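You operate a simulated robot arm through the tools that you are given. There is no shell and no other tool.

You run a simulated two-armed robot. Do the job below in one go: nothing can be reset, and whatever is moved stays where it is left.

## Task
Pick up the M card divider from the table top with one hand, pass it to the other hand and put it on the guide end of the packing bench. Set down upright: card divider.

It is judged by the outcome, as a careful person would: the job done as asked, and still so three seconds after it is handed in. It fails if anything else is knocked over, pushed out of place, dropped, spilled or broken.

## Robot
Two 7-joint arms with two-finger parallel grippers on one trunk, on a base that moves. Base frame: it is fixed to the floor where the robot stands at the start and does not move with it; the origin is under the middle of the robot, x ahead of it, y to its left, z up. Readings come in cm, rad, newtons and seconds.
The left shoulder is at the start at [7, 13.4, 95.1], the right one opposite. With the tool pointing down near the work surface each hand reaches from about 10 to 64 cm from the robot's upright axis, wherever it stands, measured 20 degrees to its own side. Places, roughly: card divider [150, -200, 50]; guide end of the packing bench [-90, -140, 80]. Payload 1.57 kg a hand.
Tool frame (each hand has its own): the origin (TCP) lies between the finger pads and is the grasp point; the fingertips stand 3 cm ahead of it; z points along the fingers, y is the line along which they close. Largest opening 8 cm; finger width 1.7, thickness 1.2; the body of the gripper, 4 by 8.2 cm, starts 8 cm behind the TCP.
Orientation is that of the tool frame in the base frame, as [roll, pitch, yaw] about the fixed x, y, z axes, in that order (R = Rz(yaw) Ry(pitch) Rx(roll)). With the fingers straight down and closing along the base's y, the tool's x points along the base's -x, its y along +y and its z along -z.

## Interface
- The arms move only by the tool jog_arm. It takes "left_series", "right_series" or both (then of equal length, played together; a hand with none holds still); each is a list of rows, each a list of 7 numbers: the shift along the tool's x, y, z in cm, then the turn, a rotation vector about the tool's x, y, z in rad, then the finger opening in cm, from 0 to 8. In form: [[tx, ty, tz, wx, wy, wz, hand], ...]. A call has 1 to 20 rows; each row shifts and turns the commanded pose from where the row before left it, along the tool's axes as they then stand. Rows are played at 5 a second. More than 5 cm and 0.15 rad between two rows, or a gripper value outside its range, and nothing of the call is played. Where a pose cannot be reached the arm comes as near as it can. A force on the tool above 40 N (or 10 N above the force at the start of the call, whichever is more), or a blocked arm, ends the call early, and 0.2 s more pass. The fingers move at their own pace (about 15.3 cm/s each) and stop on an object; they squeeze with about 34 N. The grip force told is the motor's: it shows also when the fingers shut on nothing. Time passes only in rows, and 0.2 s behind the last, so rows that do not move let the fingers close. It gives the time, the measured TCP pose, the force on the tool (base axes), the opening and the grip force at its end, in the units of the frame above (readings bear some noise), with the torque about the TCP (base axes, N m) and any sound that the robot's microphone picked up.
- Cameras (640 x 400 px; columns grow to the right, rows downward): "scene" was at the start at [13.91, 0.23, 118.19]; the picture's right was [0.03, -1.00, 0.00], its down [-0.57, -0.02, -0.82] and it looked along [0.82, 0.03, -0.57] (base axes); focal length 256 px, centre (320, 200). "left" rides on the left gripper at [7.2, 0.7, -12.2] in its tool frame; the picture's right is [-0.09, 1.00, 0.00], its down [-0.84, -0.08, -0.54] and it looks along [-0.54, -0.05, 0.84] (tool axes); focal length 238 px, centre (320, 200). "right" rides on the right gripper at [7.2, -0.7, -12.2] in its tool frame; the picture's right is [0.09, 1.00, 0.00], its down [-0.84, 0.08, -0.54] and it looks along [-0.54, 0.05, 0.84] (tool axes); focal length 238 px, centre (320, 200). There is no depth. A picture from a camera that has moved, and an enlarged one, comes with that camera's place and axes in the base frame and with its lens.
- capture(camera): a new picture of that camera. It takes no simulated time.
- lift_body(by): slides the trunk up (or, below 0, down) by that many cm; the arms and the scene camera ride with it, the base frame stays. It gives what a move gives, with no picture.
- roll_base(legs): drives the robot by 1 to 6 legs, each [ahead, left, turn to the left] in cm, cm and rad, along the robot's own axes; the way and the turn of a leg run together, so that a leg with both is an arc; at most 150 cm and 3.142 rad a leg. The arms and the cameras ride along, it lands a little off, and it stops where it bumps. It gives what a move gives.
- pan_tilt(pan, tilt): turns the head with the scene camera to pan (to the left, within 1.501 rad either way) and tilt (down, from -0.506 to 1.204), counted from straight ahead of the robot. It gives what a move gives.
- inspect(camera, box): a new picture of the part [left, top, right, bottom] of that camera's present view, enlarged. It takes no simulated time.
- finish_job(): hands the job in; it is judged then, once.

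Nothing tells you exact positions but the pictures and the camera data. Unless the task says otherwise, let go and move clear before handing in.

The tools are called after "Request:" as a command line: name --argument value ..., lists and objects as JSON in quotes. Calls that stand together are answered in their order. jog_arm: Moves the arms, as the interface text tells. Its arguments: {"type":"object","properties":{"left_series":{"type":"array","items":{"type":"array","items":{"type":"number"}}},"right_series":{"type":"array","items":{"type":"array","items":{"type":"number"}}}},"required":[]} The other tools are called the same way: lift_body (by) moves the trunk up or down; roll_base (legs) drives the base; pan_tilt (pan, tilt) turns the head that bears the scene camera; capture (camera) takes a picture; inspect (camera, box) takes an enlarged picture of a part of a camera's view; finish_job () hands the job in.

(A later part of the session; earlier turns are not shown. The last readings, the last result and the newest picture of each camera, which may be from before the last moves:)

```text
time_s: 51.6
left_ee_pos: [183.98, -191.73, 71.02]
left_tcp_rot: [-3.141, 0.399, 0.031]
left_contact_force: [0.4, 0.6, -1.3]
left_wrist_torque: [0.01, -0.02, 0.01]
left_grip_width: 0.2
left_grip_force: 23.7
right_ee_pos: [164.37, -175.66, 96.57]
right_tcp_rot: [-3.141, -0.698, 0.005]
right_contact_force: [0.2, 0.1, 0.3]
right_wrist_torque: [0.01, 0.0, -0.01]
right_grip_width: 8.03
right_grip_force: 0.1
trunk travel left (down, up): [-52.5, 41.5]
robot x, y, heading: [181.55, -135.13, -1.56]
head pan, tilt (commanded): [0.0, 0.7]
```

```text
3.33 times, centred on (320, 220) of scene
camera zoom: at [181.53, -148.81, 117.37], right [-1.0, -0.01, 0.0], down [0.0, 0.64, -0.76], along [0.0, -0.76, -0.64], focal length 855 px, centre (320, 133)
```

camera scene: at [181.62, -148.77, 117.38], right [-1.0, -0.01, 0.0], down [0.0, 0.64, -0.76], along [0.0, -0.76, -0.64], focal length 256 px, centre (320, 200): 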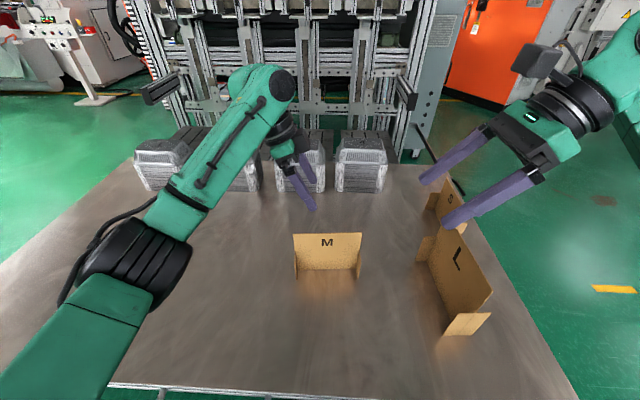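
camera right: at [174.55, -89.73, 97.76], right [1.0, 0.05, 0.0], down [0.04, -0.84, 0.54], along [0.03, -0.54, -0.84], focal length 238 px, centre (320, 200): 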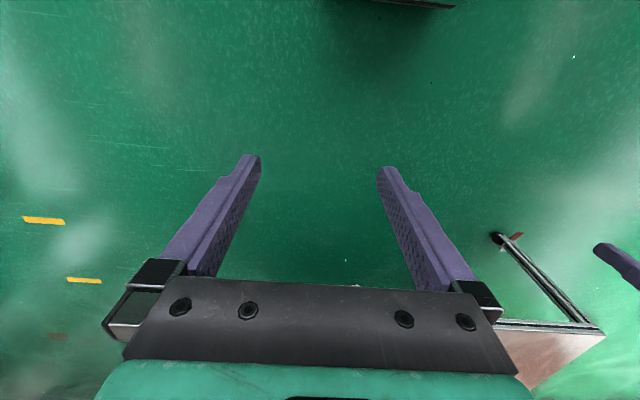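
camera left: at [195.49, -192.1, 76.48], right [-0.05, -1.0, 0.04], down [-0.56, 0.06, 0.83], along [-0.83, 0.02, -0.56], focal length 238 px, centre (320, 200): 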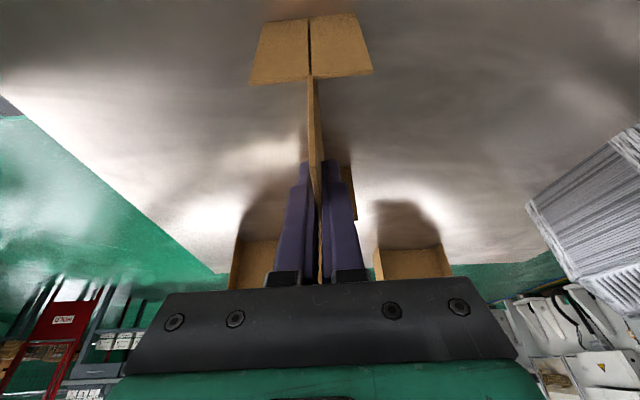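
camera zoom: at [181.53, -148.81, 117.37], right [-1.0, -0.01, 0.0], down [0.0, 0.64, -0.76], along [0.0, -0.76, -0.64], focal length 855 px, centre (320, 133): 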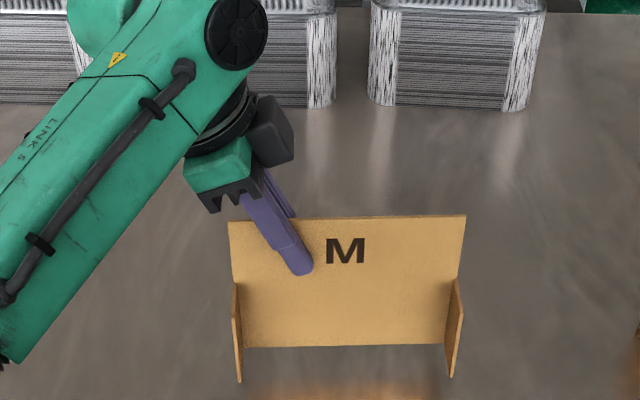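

The divider came up cleanly with its feet on. I lift it higher and then back the robot away from the table.

Request:
jog_arm --left_series '[[-1.168, 0, -2.763, 0, 0, 0, 0], [-1.168, 0, -2.763, 0, 0, 0, 0], [-1.168, 0, -2.763, 0, 0, 0, 0], [-1.168, 0, -2.763, 0, 0, 0, 0], [-1.168, 0, -2.763, 0, 0, 0, 0], [0, 0, 0, 0, 0, 0, 0]]'

Request:
capture --camera "scene"

```text
time_s: 53.0
left_ee_pos: [183.92, -191.66, 86.04]
left_tcp_rot: [-3.138, 0.401, 0.034]
left_contact_force: [-0.3, 0.3, 0.0]
left_wrist_torque: [0.03, -0.01, -0.04]
left_grip_width: 0.22
left_grip_force: 23.3
right_ee_pos: [164.44, -175.59, 96.55]
right_tcp_rot: [-3.141, -0.701, 0.005]
right_contact_force: [-1.2, 0.7, -0.7]
right_wrist_torque: [-0.02, -0.02, 0.01]
right_grip_width: 8.0
right_grip_force: 0.0
trunk travel left (down, up): [-52.5, 41.5]
robot x, y, heading: [181.34, -135.12, -1.569]
head pan, tilt (commanded): [0.0, 0.7]
```

```text
taken
camera scene: at [181.54, -148.83, 117.37], right [-1.0, -0.01, 0.0], down [0.0, 0.64, -0.76], along [0.0, -0.76, -0.64], focal length 256 px, centre (320, 200)
```

scene: 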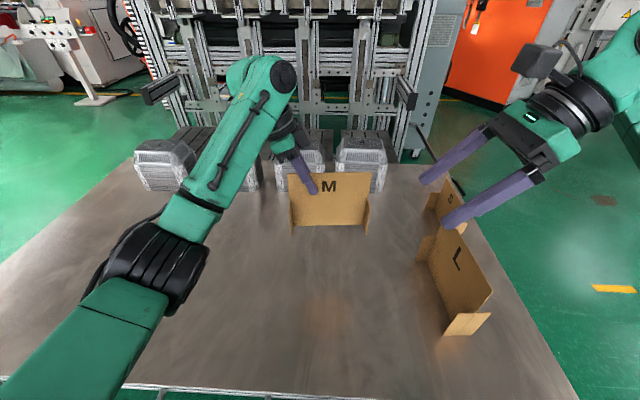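

Clear of the table top by about 18 cm. I back away straight before passing the divider between the hands.

Request:
roll_base --legs '[[-70, 0, 0]]'

Request:
capture --camera "scene"

Request:
inspect --camera "scene" --box '[240, 140, 400, 260]'

```text
time_s: 56.9
left_ee_pos: [183.75, -121.74, 86.21]
left_tcp_rot: [-3.141, 0.4, 0.038]
left_contact_force: [-0.7, 0.8, -0.3]
left_wrist_torque: [0.01, -0.04, -0.03]
left_grip_width: 0.2
left_grip_force: 23.5
right_ee_pos: [164.21, -105.72, 96.49]
right_tcp_rot: [-3.14, -0.699, 0.011]
right_contact_force: [0.3, -0.4, 0.2]
right_wrist_torque: [-0.02, 0.01, 0.0]
right_grip_width: 8.0
right_grip_force: 0.0
trunk travel left (down, up): [-52.5, 41.5]
robot x, y, heading: [180.54, -65.56, -1.561]
head pan, tilt (commanded): [0.0, 0.7]
```

```text
taken
camera scene: at [181.05, -78.84, 117.38], right [-1.0, -0.01, 0.0], down [-0.01, 0.64, -0.76], along [0.01, -0.76, -0.64], focal length 256 px, centre (320, 200)
```

scene: 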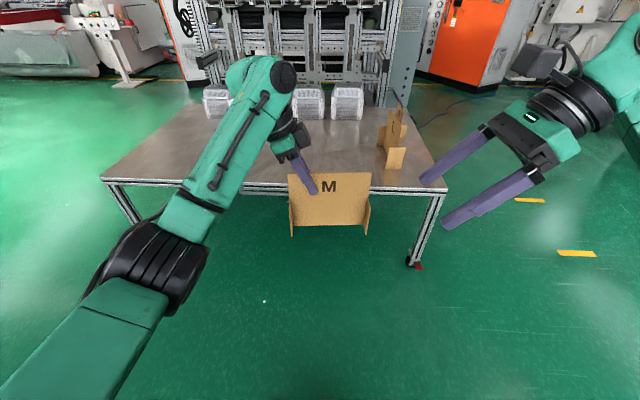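

```text
3.33 times, centred on (320, 200) of scene
camera zoom: at [181.05, -78.84, 117.38], right [-1.0, -0.01, 0.0], down [-0.01, 0.64, -0.76], along [0.01, -0.76, -0.64], focal length 855 px, centre (320, 200)
```

zoom: 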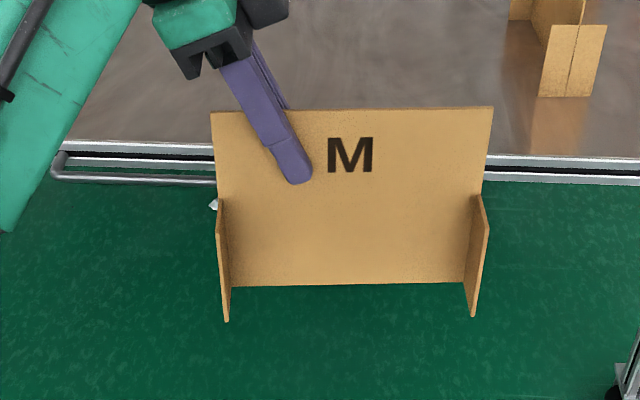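

The divider hangs level in the left hand, panel from x≈188.0 to 171.1 with its top at z≈88.4. I bring the open right hand to a point 13 cm up-right of where it should grip the right part of the top edge.

Request:
jog_arm --right_series '[[0, 0, 0, 0.016, 0, -0.019, 8], [0.255, 4.1, 0.47, 0, 0, 0, 8], [0.255, 4.1, 0.47, 0, 0, 0, 8], [0.255, 4.1, 0.47, 0, 0, 0, 8], [0.255, 4.1, 0.47, 0, 0, 0, 8], [0, 0, 0, 0, 0, 0, 8]]' --left_series '[[0, 0, 0, 0, 0, 0, 0], [0, 0, 0, 0, 0, 0, 0], [0, 0, 0, 0, 0, 0, 0], [0, 0, 0, 0, 0, 0, 0], [0, 0, 0, 0, 0, 0, 0], [0, 0, 0, 0, 0, 0, 0]]'

Request:
inspect --camera "scene" --box '[200, 80, 440, 260]'

Request:
capture --camera "right"

```text
time_s: 58.3
left_ee_pos: [183.6, -121.69, 86.06]
left_tcp_rot: [3.141, 0.4, 0.04]
left_contact_force: [-0.6, -0.6, -1.0]
left_wrist_torque: [0.03, -0.02, 0.01]
left_grip_width: 0.17
left_grip_force: 23.9
right_ee_pos: [166.59, -122.19, 95.75]
right_tcp_rot: [3.139, -0.697, 0.039]
right_contact_force: [0.0, 0.6, -0.4]
right_wrist_torque: [0.01, -0.04, -0.01]
right_grip_width: 8.0
right_grip_force: 0.2
trunk travel left (down, up): [-52.5, 41.5]
robot x, y, heading: [180.91, -65.43, -1.564]
head pan, tilt (commanded): [0.0, 0.7]
```

```text
2.22 times, centred on (320, 170) of scene
camera zoom: at [180.91, -78.82, 117.38], right [-1.0, -0.01, 0.0], down [-0.01, 0.64, -0.77], along [0.01, -0.77, -0.64], focal length 570 px, centre (320, 267)
```

zoom: 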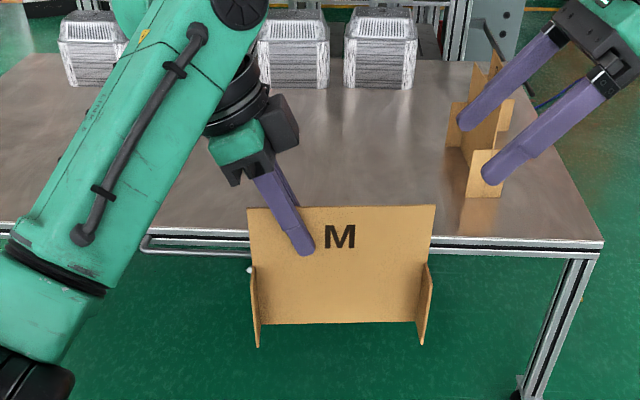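

```text
taken
camera right: at [164.28, -121.65, 109.8], right [0.11, -0.99, 0.06], down [-0.99, -0.11, -0.12], along [0.13, -0.05, -0.99], focal length 238 px, centre (320, 200)
```

right: 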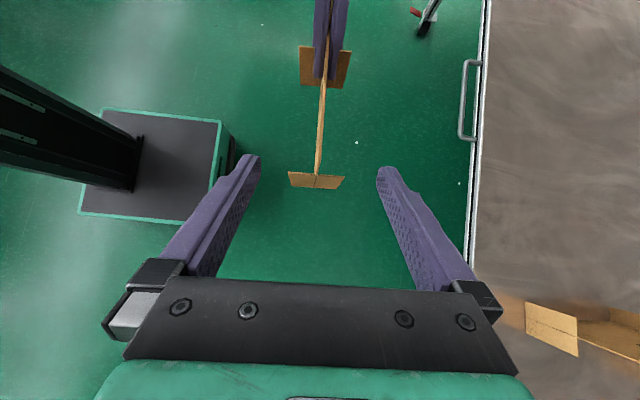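

The right camera shows the panel edge-on and centred between the right fingers. I advance along the fingers' axis onto the top edge.

Request:
jog_arm --right_series '[[0, 0, 2.6, 0, 0, 0, 8], [0, 0, 2.6, 0, 0, 0, 8], [0, 0, 2.6, 0, 0, 0, 8], [0, 0, 2.6, 0, 0, 0, 8], [0, 0.1, 2.6, 0, 0, 0, 8], [0, 0, 0, 0, 0, 0, 8]]' --left_series '[[0, 0, 0, 0, 0, 0, 0], [0, 0, 0, 0, 0, 0, 0], [0, 0, 0, 0, 0, 0, 0], [0, 0, 0, 0, 0, 0, 0], [0, 0, 0, 0, 0, 0, 0], [0, 0, 0, 0, 0, 0, 0]]'

Request:
inspect --camera "scene" --box '[200, 80, 440, 260]'

Request:
capture --camera "right"

```text
time_s: 59.7
left_ee_pos: [183.71, -121.78, 86.06]
left_tcp_rot: [-3.141, 0.4, 0.039]
left_contact_force: [-0.1, 0.0, -0.5]
left_wrist_torque: [0.0, -0.04, -0.02]
left_grip_width: 0.22
left_grip_force: 23.6
right_ee_pos: [175.21, -121.87, 85.81]
right_tcp_rot: [3.141, -0.699, 0.036]
right_contact_force: [-0.1, -0.9, -0.7]
right_wrist_torque: [0.02, 0.01, 0.0]
right_grip_width: 7.98
right_grip_force: 0.0
trunk travel left (down, up): [-52.5, 41.5]
robot x, y, heading: [180.97, -65.5, -1.559]
head pan, tilt (commanded): [0.0, 0.7]
```

```text
2.22 times, centred on (320, 170) of scene
camera zoom: at [181.04, -78.85, 117.38], right [-1.0, -0.01, 0.0], down [-0.01, 0.64, -0.76], along [0.01, -0.76, -0.64], focal length 570 px, centre (320, 267)
```

zoom: 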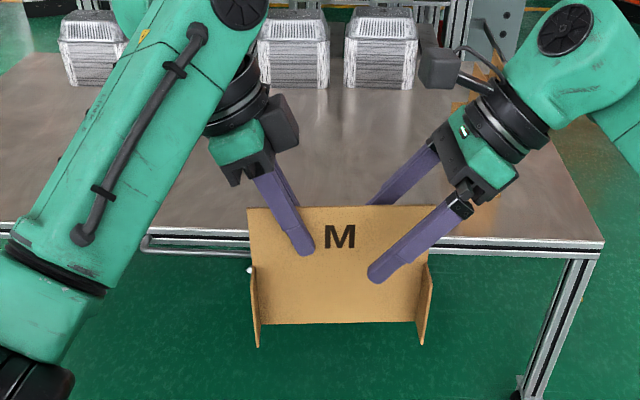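

```text
taken
camera right: at [172.75, -121.37, 99.73], right [0.11, -0.99, 0.06], down [-0.99, -0.11, -0.12], along [0.13, -0.04, -0.99], focal length 238 px, centre (320, 200)
```

right: 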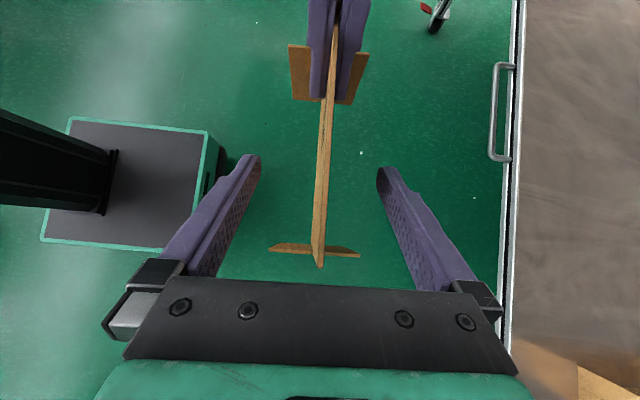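

The panel sits centred between the right fingers too. I close the right hand gradually while the left keeps its hold.

Request:
jog_arm --right_series '[[0, 0, 0, 0, 0, 0, 5], [0, 0, 0, 0, 0, 0, 2.5], [0, 0, 0, 0, 0, 0, 1.2], [0, 0, 0, 0, 0, 0, 0.6], [0, 0, 0, 0, 0, 0, 0], [0, 0, 0, 0, 0, 0, 0], [0, 0, 0, 0, 0, 0, 0]]' --left_series '[[0, 0, 0, 0, 0, 0, 0], [0, 0, 0, 0, 0, 0, 0], [0, 0, 0, 0, 0, 0, 0], [0, 0, 0, 0, 0, 0, 0], [0, 0, 0, 0, 0, 0, 0], [0, 0, 0, 0, 0, 0, 0], [0, 0, 0, 0, 0, 0, 0]]'

Request:
inspect --camera "scene" --box '[200, 80, 440, 260]'

Request:
capture --camera "right"

```text
time_s: 61.3
left_ee_pos: [183.79, -121.7, 86.18]
left_tcp_rot: [-3.14, 0.399, 0.036]
left_contact_force: [-0.1, 7.0, 0.6]
left_wrist_torque: [0.2, 0.0, -0.2]
left_grip_width: 0.2
left_grip_force: 23.9
right_ee_pos: [175.04, -122.0, 85.82]
right_tcp_rot: [-3.141, -0.7, 0.034]
right_contact_force: [0.3, -7.4, 0.2]
right_wrist_torque: [-0.21, 0.0, -0.34]
right_grip_width: 0.21
right_grip_force: 23.7
trunk travel left (down, up): [-52.5, 41.5]
robot x, y, heading: [181.03, -65.12, -1.56]
head pan, tilt (commanded): [0.0, 0.7]
```

```text
2.22 times, centred on (320, 170) of scene
camera zoom: at [181.06, -78.87, 117.38], right [-1.0, -0.01, 0.0], down [-0.01, 0.64, -0.76], along [0.01, -0.76, -0.64], focal length 570 px, centre (320, 267)
```

zoom: 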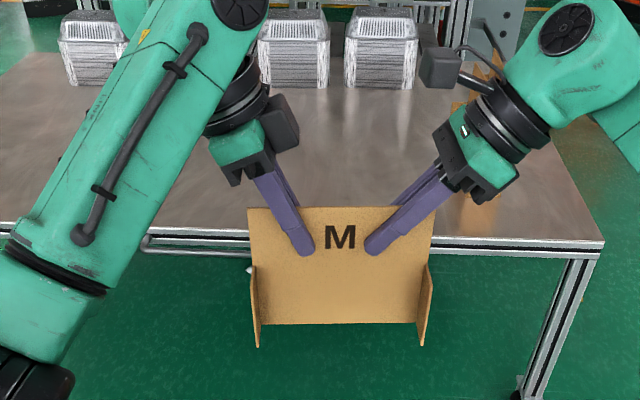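

```text
taken
camera right: at [172.72, -121.41, 99.75], right [0.11, -0.99, 0.06], down [-0.99, -0.11, -0.12], along [0.13, -0.05, -0.99], focal length 238 px, centre (320, 200)
```

right: 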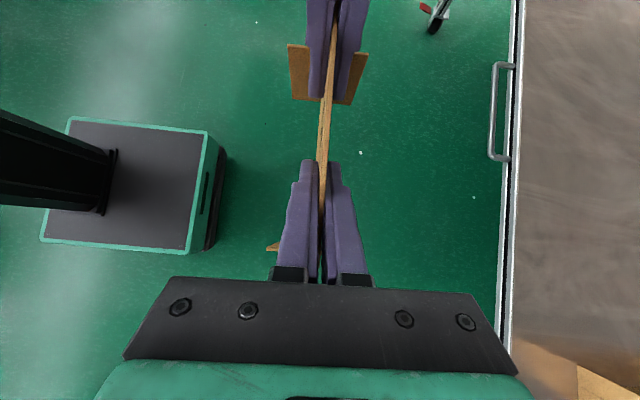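

Both hands hold the panel. I relax the small side force, open the left hand and draw it back along its own axis.

Request:
jog_arm --right_series '[[0, 0.06, 0, 0, 0, 0, 0], [0, 0.06, 0, 0, 0, 0, 0], [0, 0, 0, 0, 0, 0, 0]]' --left_series '[[0, 0, 0, 0, 0, 0, 0], [0, 0, 0, 0, 0, 0, 0], [0, 0, 0, 0, 0, 0, 0]]'

Request:
jog_arm --right_series '[[0, 0, 0, 0, 0, 0, 0], [0, 0, 0, 0, 0, 0, 0], [0, 0, 0, 0, 0, 0, 0], [0, 0, 0, 0, 0, 0, 0], [0, 0, 0, 0, 0, 0, 0], [0, 0, 0, 0, 0, 0, 0]]' --left_series '[[0, 0, 0, 0, 0, 0, 0.6], [0, 0, 0, 0, 0, 0, 1.5], [0, 0, 0, 0, 0, 0, 3], [0, 0, 0, 0, 0, 0, 5], [0, 0, 0, 0, 0, 0, 7], [0, 0, 0, 0, 0, 0, 8]]'

Request:
inspect --camera "scene" --box '[200, 80, 440, 260]'

Request:
capture --camera "left"

```text
time_s: 62.1
left_ee_pos: [183.78, -121.66, 86.08]
left_tcp_rot: [3.139, 0.401, 0.038]
left_contact_force: [-0.4, 3.6, -0.3]
left_wrist_torque: [0.12, 0.03, -0.09]
left_grip_width: 0.19
left_grip_force: 23.6
right_ee_pos: [175.1, -122.04, 85.74]
right_tcp_rot: [-3.141, -0.7, 0.037]
right_contact_force: [0.5, -3.0, -0.1]
right_wrist_torque: [-0.08, -0.03, -0.12]
right_grip_width: 0.23
right_grip_force: 23.4
trunk travel left (down, up): [-52.5, 41.5]
robot x, y, heading: [181.07, -65.16, -1.56]
head pan, tilt (commanded): [0.0, 0.7]
```

```text
time_s: 63.5
left_ee_pos: [183.64, -121.62, 86.14]
left_tcp_rot: [3.142, 0.399, 0.038]
left_contact_force: [0.8, -0.1, 0.7]
left_wrist_torque: [-0.01, 0.01, 0.01]
left_grip_width: 8.01
left_grip_force: 0.1
right_ee_pos: [175.05, -121.95, 85.77]
right_tcp_rot: [-3.14, -0.699, 0.035]
right_contact_force: [1.0, -0.7, 0.3]
right_wrist_torque: [0.01, -0.02, -0.02]
right_grip_width: 0.24
right_grip_force: 24.0
trunk travel left (down, up): [-52.5, 41.5]
robot x, y, heading: [181.01, -65.29, -1.562]
head pan, tilt (commanded): [0.0, 0.7]
```

```text
2.22 times, centred on (320, 170) of scene
camera zoom: at [181.06, -78.87, 117.38], right [-1.0, -0.01, 0.0], down [-0.01, 0.64, -0.76], along [0.01, -0.76, -0.64], focal length 570 px, centre (320, 267)
```

zoom: 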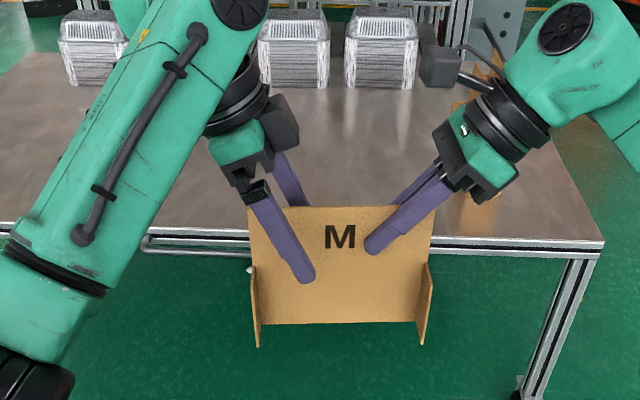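

```text
taken
camera left: at [195.18, -121.96, 94.56], right [-0.05, -1.0, 0.04], down [-0.56, 0.06, 0.83], along [-0.83, 0.02, -0.56], focal length 238 px, centre (320, 200)
```

left: 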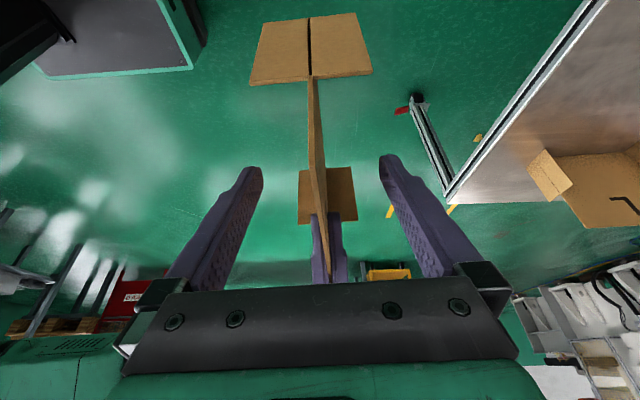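

The right hand now holds the divider alone and it stays level. I withdraw the left hand up-left and out of the way.

Request:
jog_arm --left_series '[[0, 0, -3, 0, 0, 0, 8], [0, 0, -3, 0, 0, 0, 8], [0, 0, -3, 0, 0, 0, 8], [0, 0, -3, 0, 0, 0, 8], [3, -2, -1, 0, 0, 0, 8], [3, -2, -1, 0, 0, 0, 8], [3, -2, -1, 0, 0, 0, 8], [3, -2, -1, 0, 0, 0, 8], [3, -2, -1, 0, 0, 0, 8], [0, 0, 0, 0, 0, 0, 8]]' --right_series '[[0, 0, 0, 0, 0, 0, 0], [0, 0, 0, 0, 0, 0, 0], [0, 0, 0, 0, 0, 0, 0], [0, 0, 0, 0, 0, 0, 0], [0, 0, 0, 0, 0, 0, 0], [0, 0, 0, 0, 0, 0, 0], [0, 0, 0, 0, 0, 0, 0], [0, 0, 0, 0, 0, 0, 0], [0, 0, 0, 0, 0, 0, 0], [0, 0, 0, 0, 0, 0, 0]]'

Request:
capture --camera "scene"

```text
time_s: 65.7
left_ee_pos: [203.62, -110.96, 95.94]
left_tcp_rot: [-3.14, 0.401, 0.039]
left_contact_force: [0.6, -0.8, -0.3]
left_wrist_torque: [0.01, -0.07, 0.04]
left_grip_width: 7.99
left_grip_force: 0.1
right_ee_pos: [175.06, -121.96, 85.65]
right_tcp_rot: [-3.14, -0.7, 0.035]
right_contact_force: [-0.3, 0.3, -0.2]
right_wrist_torque: [-0.02, 0.01, 0.02]
right_grip_width: 0.23
right_grip_force: 23.8
trunk travel left (down, up): [-52.5, 41.5]
robot x, y, heading: [180.48, -64.87, -1.559]
head pan, tilt (commanded): [0.0, 0.7]
```

```text
taken
camera scene: at [180.99, -78.93, 117.37], right [-1.0, -0.01, 0.0], down [-0.01, 0.64, -0.76], along [0.01, -0.76, -0.64], focal length 256 px, centre (320, 200)
```

scene: 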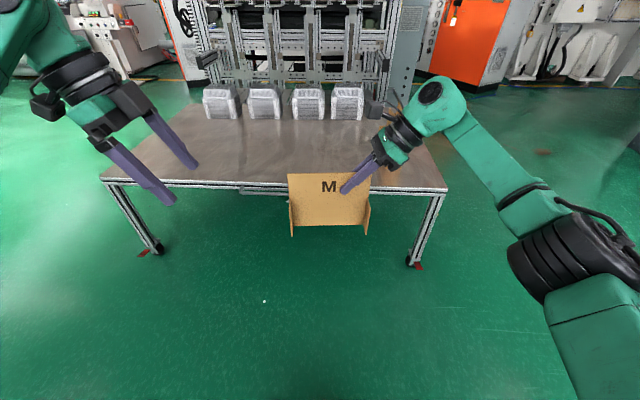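

The handover is done: right hand holds the divider, left hand is clear. I raise the trunk 20 cm so that the divider clears the bench, then drive across towards the packing bench and turn to face it.

Request:
lift_body --by 20

Request:
roll_base --legs '[[0, -150, 0], [0, -20, 0], [0, 0, -1.575]]'

Request:
capture --camera "scene"

```text
time_s: 67.8
left_ee_pos: [203.57, -110.86, 115.95]
left_tcp_rot: [-3.141, 0.401, 0.039]
left_contact_force: [-0.1, -0.5, 0.0]
left_wrist_torque: [0.02, 0.02, 0.0]
left_grip_width: 7.99
left_grip_force: 0.1
right_ee_pos: [174.96, -122.08, 105.82]
right_tcp_rot: [-3.14, -0.699, 0.036]
right_contact_force: [-1.1, 0.0, -0.3]
right_wrist_torque: [0.0, 0.0, 0.01]
right_grip_width: 0.2
right_grip_force: 24.0
trunk travel left (down, up): [-72.5, 21.5]
robot x, y, heading: [180.71, -65.19, -1.557]
head pan, tilt (commanded): [0.0, 0.7]
```

```text
time_s: 80.2
left_ee_pos: [-33.35, -91.32, 115.98]
left_tcp_rot: [-3.141, 0.4, -1.518]
left_contact_force: [-0.6, 0.2, -0.3]
left_wrist_torque: [0.0, 0.01, -0.02]
left_grip_width: 7.99
left_grip_force: 0.0
right_ee_pos: [-44.94, -62.98, 105.86]
right_tcp_rot: [3.14, -0.7, -1.518]
right_contact_force: [-0.2, 0.4, 0.0]
right_wrist_torque: [0.01, 0.0, 0.02]
right_grip_width: 0.22
right_grip_force: 23.6
trunk travel left (down, up): [-72.5, 21.5]
robot x, y, heading: [11.78, -68.18, -3.113]
head pan, tilt (commanded): [0.0, 0.7]
```

```text
taken
camera scene: at [-1.55, -68.39, 137.38], right [-0.03, 1.0, 0.0], down [0.64, 0.02, -0.76], along [-0.76, -0.02, -0.64], focal length 256 px, centre (320, 200)
```

scene: 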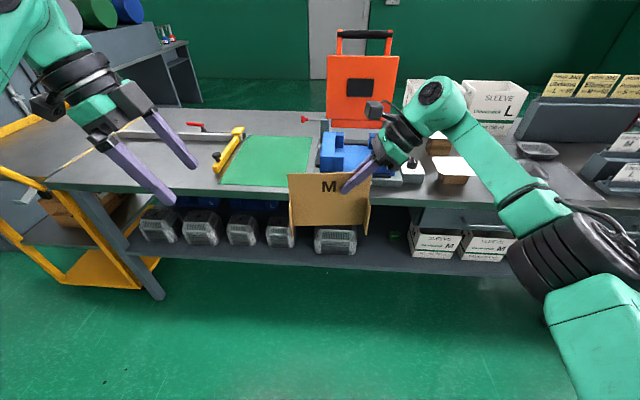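

I face the packing bench: green mat and yellow guide with an aluminium rail to the left, tools, sleeves and trays to the right, a yellow trolley at the far left. I zoom in on the guide end.

Request:
inspect --camera "scene" --box '[0, 90, 256, 250]'

Request:
pan_tilt --pan 0.7 --tilt 0.6

Request:
capture --camera "scene"

```text
2.50 times, centred on (128, 170) of scene
camera zoom: at [-1.55, -68.39, 137.38], right [-0.03, 1.0, 0.0], down [0.64, 0.02, -0.76], along [-0.76, -0.02, -0.64], focal length 641 px, centre (800, 275)
```

zoom: 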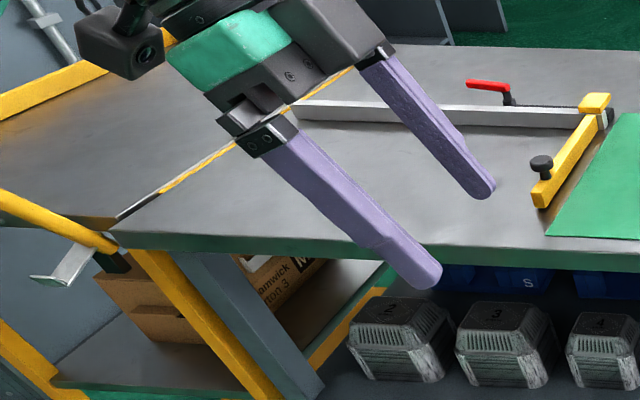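

```text
time_s: 81.3
left_ee_pos: [-33.44, -91.38, 115.94]
left_tcp_rot: [3.141, 0.399, -1.517]
left_contact_force: [0.3, 0.5, 0.2]
left_wrist_torque: [0.01, -0.01, 0.0]
left_grip_width: 8.0
left_grip_force: 0.1
right_ee_pos: [-44.93, -62.91, 105.77]
right_tcp_rot: [-3.141, -0.699, -1.521]
right_contact_force: [0.1, -0.1, 0.7]
right_wrist_torque: [0.0, 0.04, 0.01]
right_grip_width: 0.24
right_grip_force: 24.1
trunk travel left (down, up): [-72.5, 21.5]
robot x, y, heading: [11.79, -68.26, -3.119]
head pan, tilt (commanded): [0.7, 0.6]
```

```text
taken
camera scene: at [0.32, -74.01, 138.24], right [-0.66, 0.75, 0.0], down [0.42, 0.37, -0.82], along [-0.62, -0.55, -0.57], focal length 256 px, centre (320, 200)
```

scene: 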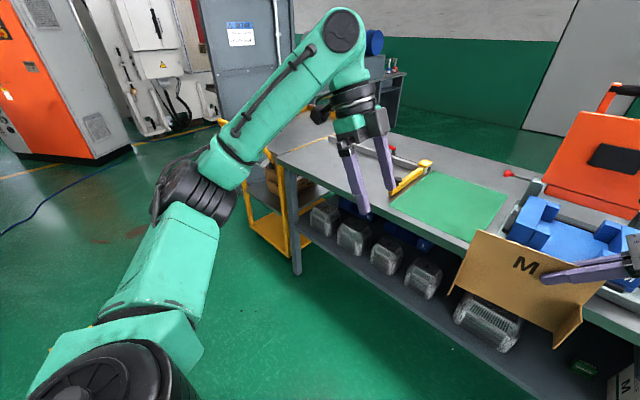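

The guide end is the bench's left part: between the trolley at its end and the green mat, with the yellow bracket and aluminium rail on it. I move the left hand out of the line of sight and shift the robot left in front of that area.

Request:
jog_arm --left_series '[[2.28, -2.5, -2.32, 0, 0, 0, 8], [2.28, -2.5, -2.32, 0, 0, 0, 8], [2.28, -2.5, -2.32, 0, 0, 0, 8], [2.28, -2.5, -2.32, 0, 0, 0, 8], [0, 0, 0, 0, 0, 0, 8]]' --right_series '[[0, 0, 0, 0, 0, 0, 0], [0, 0, 0, 0, 0, 0, 0], [0, 0, 0, 0, 0, 0, 0], [0, 0, 0, 0, 0, 0, 0], [0, 0, 0, 0, 0, 0, 0]]'

Request:
roll_base --legs '[[0, 70, -0.03]]'

Request:
pan_tilt --pan 0 --tilt 0.65

Request:
capture --camera "scene"

```text
time_s: 82.5
left_ee_pos: [-23.01, -102.9, 121.07]
left_tcp_rot: [-3.141, 0.402, -1.519]
left_contact_force: [0.5, 0.2, 0.0]
left_wrist_torque: [-0.02, -0.01, 0.02]
left_grip_width: 8.0
left_grip_force: 0.1
left hand out of reach, approached as far as the arm can: row 4
right_ee_pos: [-44.96, -63.0, 105.9]
right_tcp_rot: [3.14, -0.7, -1.521]
right_contact_force: [-0.5, 0.5, 0.1]
right_wrist_torque: [0.02, 0.01, 0.01]
right_grip_width: 0.23
right_grip_force: 23.7
trunk travel left (down, up): [-72.5, 21.5]
robot x, y, heading: [12.18, -67.95, -3.111]
head pan, tilt (commanded): [0.7, 0.6]
```

```text
time_s: 86.3
left_ee_pos: [-23.15, -170.76, 120.97]
left_tcp_rot: [-3.141, 0.399, -1.546]
left_contact_force: [-0.2, -0.1, -0.2]
left_wrist_torque: [-0.01, 0.03, -0.01]
left_grip_width: 7.99
left_grip_force: 0.0
right_ee_pos: [-43.85, -130.48, 105.81]
right_tcp_rot: [-3.141, -0.7, -1.548]
right_contact_force: [-0.8, 0.2, 0.6]
right_wrist_torque: [0.02, -0.01, 0.0]
right_grip_width: 0.2
right_grip_force: 23.8
trunk travel left (down, up): [-72.5, 21.5]
robot x, y, heading: [12.83, -136.88, 3.139]
head pan, tilt (commanded): [0.7, 0.6]
```

```text
time_s: 87.3
left_ee_pos: [-23.11, -170.85, 121.05]
left_tcp_rot: [3.141, 0.401, -1.547]
left_contact_force: [-0.7, -0.5, 0.7]
left_wrist_torque: [0.0, -0.02, -0.02]
left_grip_width: 8.0
left_grip_force: 0.1
right_ee_pos: [-43.93, -130.55, 105.8]
right_tcp_rot: [-3.141, -0.7, -1.55]
right_contact_force: [-0.7, -0.3, -0.9]
right_wrist_torque: [0.0, -0.02, 0.01]
right_grip_width: 0.23
right_grip_force: 24.0
trunk travel left (down, up): [-72.5, 21.5]
robot x, y, heading: [12.91, -137.07, 3.139]
head pan, tilt (commanded): [0.0, 0.649]
```

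```text
taken
camera scene: at [-0.92, -137.04, 137.81], right [0.0, 1.0, 0.0], down [0.6, 0.0, -0.8], along [-0.8, 0.0, -0.6], focal length 256 px, centre (320, 200)
```

scene: 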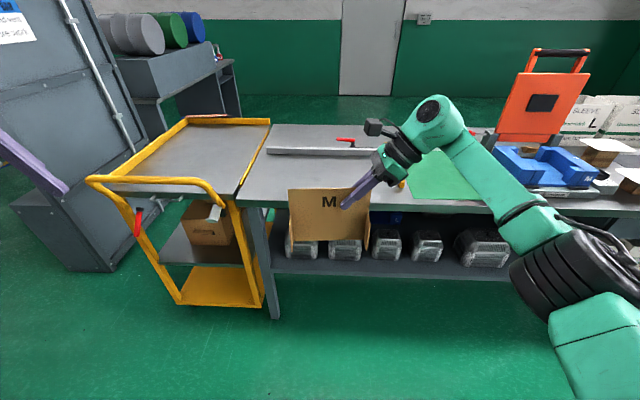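

Now it's clear: the yellow trolley stands against the bench's left end, and the guide end of the bench starts right of it. I zoom in to measure.

Request:
inspect --camera "scene" --box '[220, 110, 460, 260]'

Request:
inspect --camera "scene" --box '[220, 110, 348, 190]'

```text
2.67 times, centred on (340, 185) of scene
camera zoom: at [-0.92, -137.04, 137.81], right [0.0, 1.0, 0.0], down [0.6, 0.0, -0.8], along [-0.8, 0.0, -0.6], focal length 684 px, centre (267, 240)
```

zoom: 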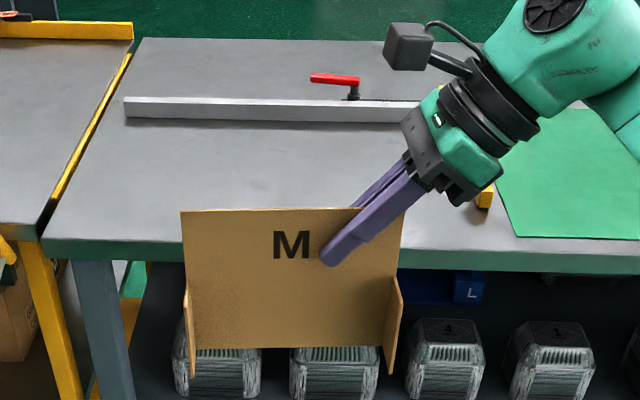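

```text
5.00 times, centred on (284, 150) of scene
camera zoom: at [-0.92, -137.04, 137.81], right [0.0, 1.0, 0.0], down [0.6, 0.0, -0.8], along [-0.8, 0.0, -0.6], focal length 1282 px, centre (500, 450)
```

zoom: 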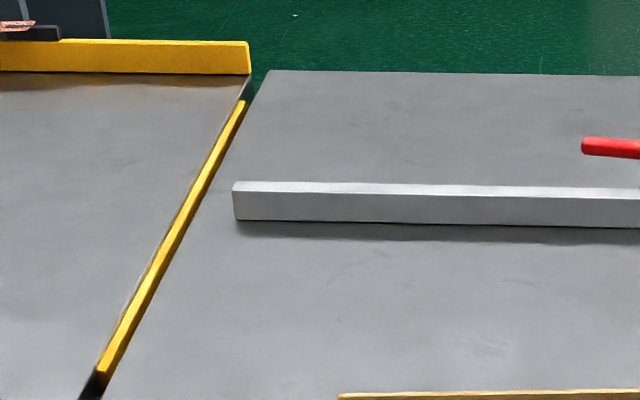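

The free patch of the guide end lies in front of the aluminium rail: x≈-113 to -76, y≈-165 to -106. I aim to set the divider around [-94, -142], parallel to the rail. I drive in with the divider well above the bench and re-measure the surface height.

Request:
roll_base --legs '[[35, 6, 0]]'

Request:
capture --camera "scene"

Request:
inspect --camera "scene" --box '[180, 130, 460, 305]'

```text
time_s: 89.7
left_ee_pos: [-58.49, -176.75, 120.95]
left_tcp_rot: [3.14, 0.402, -1.547]
left_contact_force: [-0.2, 0.6, -0.7]
left_wrist_torque: [0.01, 0.0, 0.02]
left_grip_width: 8.01
left_grip_force: 0.0
right_ee_pos: [-79.27, -136.32, 105.79]
right_tcp_rot: [-3.141, -0.699, -1.548]
right_contact_force: [-0.3, -0.5, -0.6]
right_wrist_torque: [0.02, 0.0, 0.02]
right_grip_width: 0.2
right_grip_force: 24.3
trunk travel left (down, up): [-72.5, 21.5]
robot x, y, heading: [-22.19, -142.97, 3.14]
head pan, tilt (commanded): [0.0, 0.649]
```

```text
taken
camera scene: at [-36.19, -142.94, 137.82], right [0.0, 1.0, 0.0], down [0.6, 0.0, -0.8], along [-0.8, 0.0, -0.6], focal length 256 px, centre (320, 200)
```

scene: 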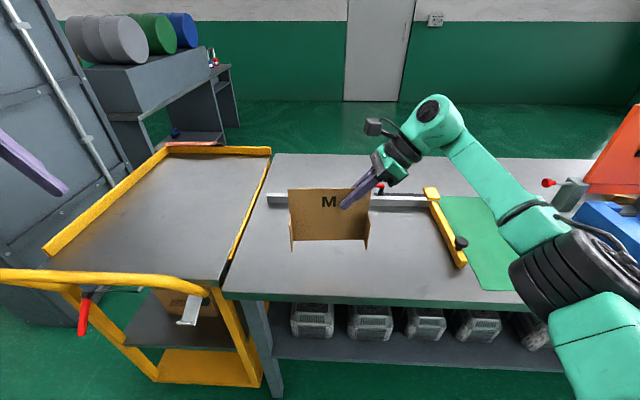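

```text
2.29 times, centred on (320, 218) of scene
camera zoom: at [-36.19, -142.94, 137.82], right [0.0, 1.0, 0.0], down [0.6, 0.0, -0.8], along [-0.8, 0.0, -0.6], focal length 586 px, centre (320, 160)
```

zoom: 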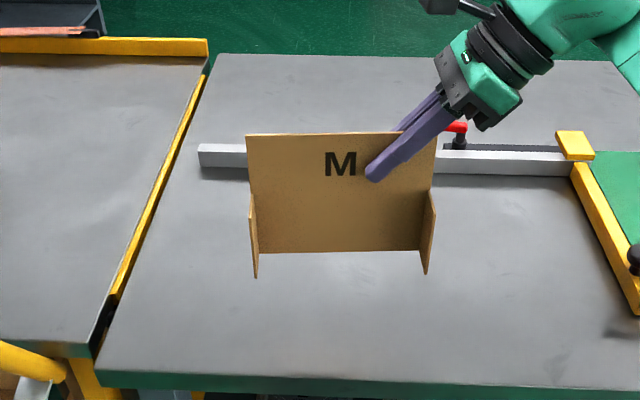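

Triangulated: bench surface at z≈85.2, front edge x≈-70.6, rail front x≈-104, left end y≈-165.5; the divider's bottom is level at z≈93.1, 8 cm above the bench. I drive 10 cm further so it hangs at about [-89, -141].

Request:
roll_base --legs '[[10, 0, 0]]'

Request:
capture --camera "scene"

Request:
inspect --camera "scene" --box '[220, 160, 412, 280]'

Request:
capture --camera "right"

```text
time_s: 90.8
left_ee_pos: [-68.52, -176.63, 121.08]
left_tcp_rot: [3.139, 0.401, -1.55]
left_contact_force: [0.6, 0.6, -0.8]
left_wrist_torque: [-0.03, 0.02, 0.01]
left_grip_width: 8.0
left_grip_force: 0.0
right_ee_pos: [-89.24, -136.23, 105.88]
right_tcp_rot: [3.139, -0.699, -1.547]
right_contact_force: [0.2, 0.2, 0.5]
right_wrist_torque: [0.04, 0.05, -0.01]
right_grip_width: 0.2
right_grip_force: 23.2
trunk travel left (down, up): [-72.5, 21.5]
robot x, y, heading: [-32.47, -142.73, 3.14]
head pan, tilt (commanded): [0.0, 0.649]
```

```text
taken
camera scene: at [-46.13, -142.9, 137.83], right [0.0, 1.0, 0.0], down [0.6, 0.0, -0.8], along [-0.8, 0.0, -0.6], focal length 256 px, centre (320, 200)
```

scene: 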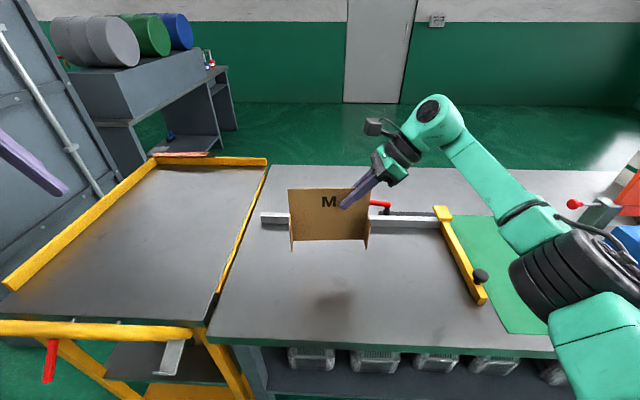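

```text
3.33 times, centred on (316, 220) of scene
camera zoom: at [-46.13, -142.9, 137.83], right [0.0, 1.0, 0.0], down [0.6, 0.0, -0.8], along [-0.8, 0.0, -0.6], focal length 855 px, centre (333, 133)
```

zoom: 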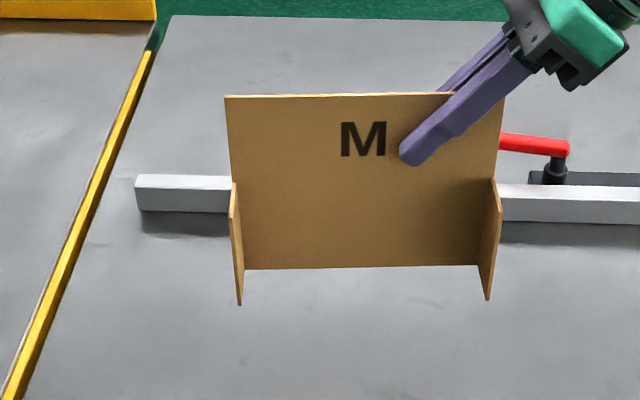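

```text
taken
camera right: at [-88.48, -133.91, 119.86], right [-0.99, -0.09, 0.06], down [-0.1, 0.99, -0.12], along [-0.05, -0.13, -0.99], focal length 238 px, centre (320, 200)
```

right: 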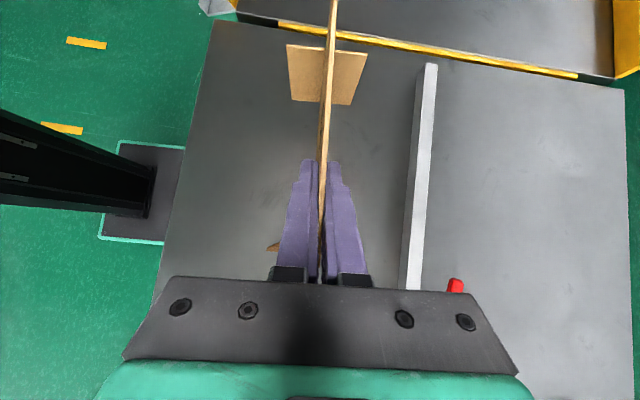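

The spot under the divider is clear: rail behind it, bracket to the right. I lower it most of the way and check.

Request:
jog_arm --right_series '[[-0.837, 0, 0.994, 0, 0, 0, 0], [-0.837, 0, 0.994, 0, 0, 0, 0], [-0.837, 0, 0.994, 0, 0, 0, 0], [-0.837, 0, 0.994, 0, 0, 0, 0], [-0.837, 0, 0.994, 0, 0, 0, 0], [0, 0, 0, 0, 0, 0, 0]]'

Request:
inspect --camera "scene" --box '[220, 180, 412, 300]'

Request:
capture --camera "right"

```text
time_s: 92.2
left_ee_pos: [-68.65, -176.71, 121.04]
left_tcp_rot: [3.141, 0.401, -1.548]
left_contact_force: [0.2, 0.2, -0.3]
left_wrist_torque: [0.01, 0.01, -0.02]
left_grip_width: 8.0
left_grip_force: 0.1
right_ee_pos: [-89.38, -136.13, 99.19]
right_tcp_rot: [3.14, -0.7, -1.55]
right_contact_force: [0.0, 0.0, 0.1]
right_wrist_torque: [-0.02, -0.03, -0.03]
right_grip_width: 0.25
right_grip_force: 23.9
trunk travel left (down, up): [-72.5, 21.5]
robot x, y, heading: [-32.6, -143.12, 3.137]
head pan, tilt (commanded): [0.0, 0.649]
```

```text
3.33 times, centred on (316, 240) of scene
camera zoom: at [-46.32, -142.9, 137.81], right [0.0, 1.0, 0.0], down [0.6, 0.0, -0.8], along [-0.8, 0.0, -0.6], focal length 855 px, centre (333, 67)
```

zoom: 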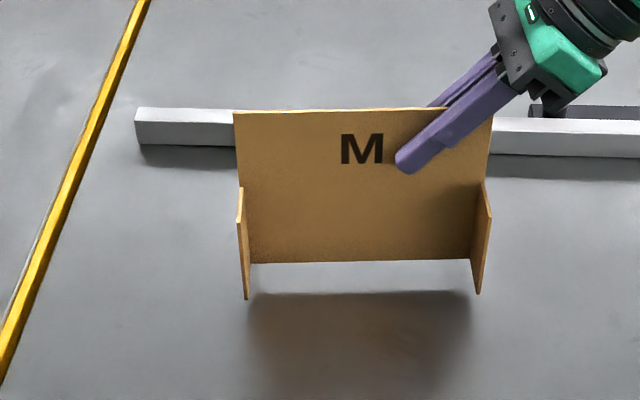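

```text
taken
camera right: at [-88.63, -133.87, 113.26], right [-0.99, -0.09, 0.06], down [-0.1, 0.99, -0.12], along [-0.05, -0.13, -0.99], focal length 238 px, centre (320, 200)
```

right: 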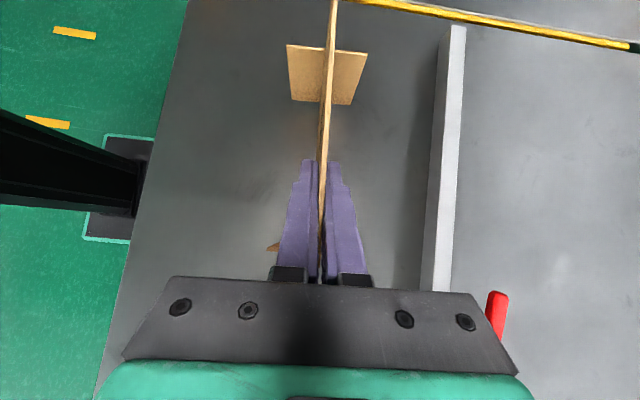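

The reflection shows a gap of about 1.3 cm left. I go down in small steps, watching the force.

Request:
jog_arm --right_series '[[-0.225, 0, 0.268, 0, 0, 0, 0], [-0.225, 0, 0.268, 0, 0, 0, 0], [-0.193, 0, 0.229, 0, 0, 0, 0], [0, 0, 0, 0, 0, 0, 0]]'

Request:
inspect --camera "scene" --box '[252, 205, 380, 285]'

```text
time_s: 93.2
left_ee_pos: [-68.6, -176.78, 121.1]
left_tcp_rot: [3.14, 0.402, -1.547]
left_contact_force: [0.1, 0.1, -0.2]
left_wrist_torque: [0.02, -0.02, -0.01]
left_grip_width: 8.01
left_grip_force: 0.1
right_ee_pos: [-89.39, -136.24, 98.48]
right_tcp_rot: [-3.141, -0.7, -1.55]
right_contact_force: [-0.4, 0.0, 0.6]
right_wrist_torque: [0.02, -0.02, 0.04]
right_grip_width: 0.19
right_grip_force: 24.1
trunk travel left (down, up): [-72.5, 21.5]
robot x, y, heading: [-32.93, -142.85, 3.14]
head pan, tilt (commanded): [0.0, 0.649]
```

```text
5.00 times, centred on (316, 245) of scene
camera zoom: at [-46.32, -142.9, 137.81], right [0.0, 1.0, 0.0], down [0.6, 0.0, -0.8], along [-0.8, 0.0, -0.6], focal length 1282 px, centre (340, -25)
```

zoom: 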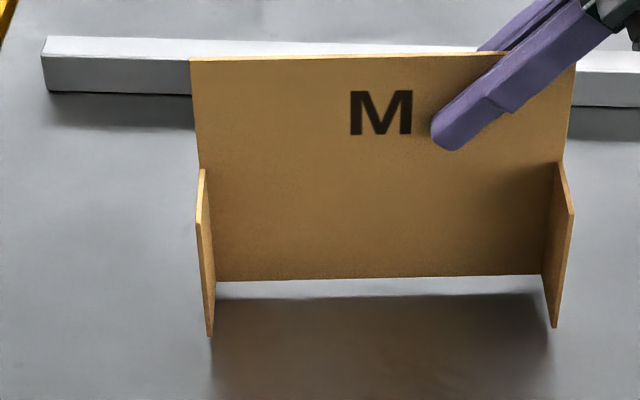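

About 0.5 cm of gap remains, level on both sides. I continue down gently.

Request:
jog_arm --right_series '[[-0.097, 0, 0.115, 0, 0, 0, 0], [-0.097, 0, 0.115, 0, 0, 0, 0], [-0.064, 0, 0.077, 0, 0, 0, 0], [0, 0, 0, 0, 0, 0, 0]]'

Request:
inspect --camera "scene" --box '[252, 205, 380, 285]'

```text
time_s: 94.2
left_ee_pos: [-68.62, -176.85, 121.08]
left_tcp_rot: [-3.14, 0.402, -1.548]
left_contact_force: [0.4, -0.6, 0.4]
left_wrist_torque: [0.0, -0.01, 0.01]
left_grip_width: 8.02
left_grip_force: 0.0
right_ee_pos: [-89.33, -136.23, 97.89]
right_tcp_rot: [3.142, -0.7, -1.55]
right_contact_force: [-0.6, 0.3, -0.1]
right_wrist_torque: [-0.01, 0.0, 0.01]
right_grip_width: 0.22
right_grip_force: 23.4
trunk travel left (down, up): [-72.5, 21.5]
robot x, y, heading: [-32.58, -142.78, 3.137]
head pan, tilt (commanded): [0.0, 0.649]
```

```text
5.00 times, centred on (316, 245) of scene
camera zoom: at [-46.32, -142.89, 137.81], right [0.0, 1.0, 0.0], down [0.6, 0.0, -0.8], along [-0.8, 0.0, -0.6], focal length 1282 px, centre (340, -25)
```

zoom: 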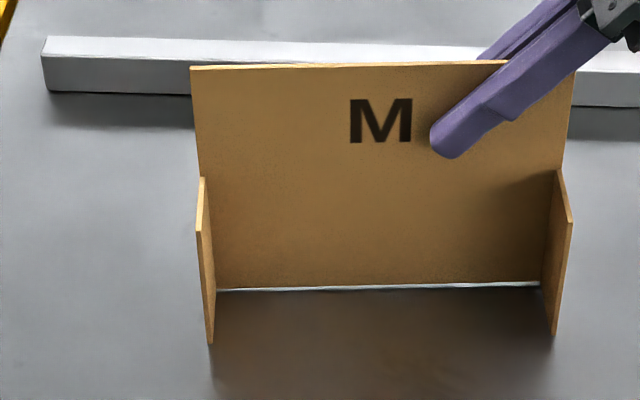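

Only about 1 mm of gap is left. I go down the last bit.

Request:
jog_arm --right_series '[[-0.039, 0, 0.046, 0, 0, 0, 0], [-0.039, 0, 0.046, 0, 0, 0, 0], [0, 0, 0, 0, 0, 0, 0]]'

Request:
inspect --camera "scene" --box '[252, 205, 380, 285]'

```text
time_s: 95.0
left_ee_pos: [-68.65, -176.73, 120.98]
left_tcp_rot: [-3.141, 0.402, -1.549]
left_contact_force: [0.1, -0.5, -0.2]
left_wrist_torque: [-0.01, 0.0, 0.0]
left_grip_width: 7.99
left_grip_force: 0.1
right_ee_pos: [-89.39, -136.35, 97.65]
right_tcp_rot: [-3.141, -0.7, -1.55]
right_contact_force: [0.0, 0.6, -0.3]
right_wrist_torque: [-0.03, 0.0, 0.01]
right_grip_width: 0.23
right_grip_force: 23.2
trunk travel left (down, up): [-72.5, 21.5]
robot x, y, heading: [-32.84, -142.91, 3.141]
head pan, tilt (commanded): [0.0, 0.649]
```

```text
5.00 times, centred on (316, 245) of scene
camera zoom: at [-46.32, -142.89, 137.81], right [0.0, 1.0, 0.0], down [0.6, 0.0, -0.8], along [-0.8, 0.0, -0.6], focal length 1282 px, centre (340, -25)
```

zoom: 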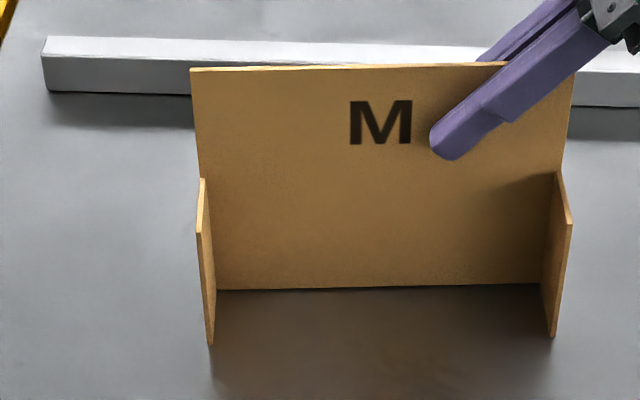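

The gap has closed in the picture but no force shows yet. One more half-millimetre step to be sure it stands.

Request:
jog_arm --right_series '[[-0.032, 0, 0.038, 0, 0, 0, 0], [0, 0, 0, 0, 0, 0, 0]]'

Request:
inspect --camera "scene" --box '[252, 205, 380, 285]'

```text
time_s: 95.6
left_ee_pos: [-68.6, -176.8, 120.96]
left_tcp_rot: [3.141, 0.4, -1.55]
left_contact_force: [0.5, -0.2, 0.2]
left_wrist_torque: [-0.02, -0.01, 0.0]
left_grip_width: 8.03
left_grip_force: 0.1
right_ee_pos: [-89.24, -136.18, 97.67]
right_tcp_rot: [3.14, -0.7, -1.549]
right_contact_force: [0.4, -0.4, 0.3]
right_wrist_torque: [0.01, 0.0, 0.02]
right_grip_width: 0.19
right_grip_force: 23.3
trunk travel left (down, up): [-72.5, 21.5]
robot x, y, heading: [-32.62, -142.6, 3.138]
head pan, tilt (commanded): [0.0, 0.649]
```

```text
5.00 times, centred on (316, 245) of scene
camera zoom: at [-46.32, -142.9, 137.81], right [0.0, 1.0, 0.0], down [0.6, 0.0, -0.8], along [-0.8, 0.0, -0.6], focal length 1282 px, centre (340, -25)
```

zoom: 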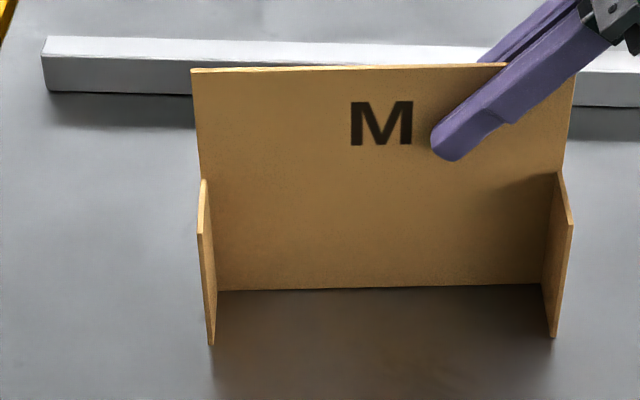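

Still no clear force, so another small step down.

Request:
jog_arm --right_series '[[-0.039, 0, 0.046, 0, 0, 0, 0], [0, 0, 0, 0, 0, 0, 0]]'

Request:
jog_arm --right_series '[[-0.039, 0, 0.046, 0, 0, 0, 0], [0, 0, 0, 0, 0, 0, 0]]'

Request:
inspect --camera "scene" --box '[252, 205, 380, 285]'

```text
time_s: 96.2
left_ee_pos: [-68.58, -176.62, 121.02]
left_tcp_rot: [3.139, 0.401, -1.547]
left_contact_force: [-0.4, 0.1, 0.7]
left_wrist_torque: [0.0, -0.01, -0.01]
left_grip_width: 7.98
left_grip_force: 0.1
right_ee_pos: [-89.37, -136.11, 97.69]
right_tcp_rot: [-3.139, -0.7, -1.551]
right_contact_force: [0.2, 0.5, 1.9]
right_wrist_torque: [-0.18, -0.06, 0.02]
right_grip_width: 0.23
right_grip_force: 23.0
trunk travel left (down, up): [-72.5, 21.5]
robot x, y, heading: [-32.81, -142.83, 3.138]
head pan, tilt (commanded): [0.0, 0.649]
```

```text
time_s: 96.8
left_ee_pos: [-68.48, -176.74, 121.06]
left_tcp_rot: [3.14, 0.403, -1.548]
left_contact_force: [0.3, 0.2, -0.7]
left_wrist_torque: [-0.01, -0.01, -0.01]
left_grip_width: 8.0
left_grip_force: 0.0
right_ee_pos: [-89.29, -136.21, 97.66]
right_tcp_rot: [3.137, -0.702, -1.549]
right_contact_force: [-1.3, 1.3, 7.6]
right_wrist_torque: [-0.12, -0.05, 0.02]
right_grip_width: 0.22
right_grip_force: 23.6
trunk travel left (down, up): [-72.5, 21.5]
robot x, y, heading: [-32.75, -142.43, 3.139]
head pan, tilt (commanded): [0.0, 0.649]
```

```text
5.00 times, centred on (316, 245) of scene
camera zoom: at [-46.21, -142.85, 137.83], right [0.0, 1.0, 0.0], down [0.6, 0.0, -0.8], along [-0.8, 0.0, -0.6], focal length 1282 px, centre (340, -25)
```

zoom: 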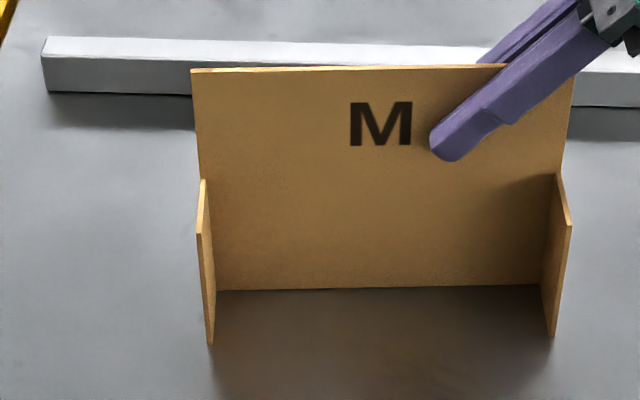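

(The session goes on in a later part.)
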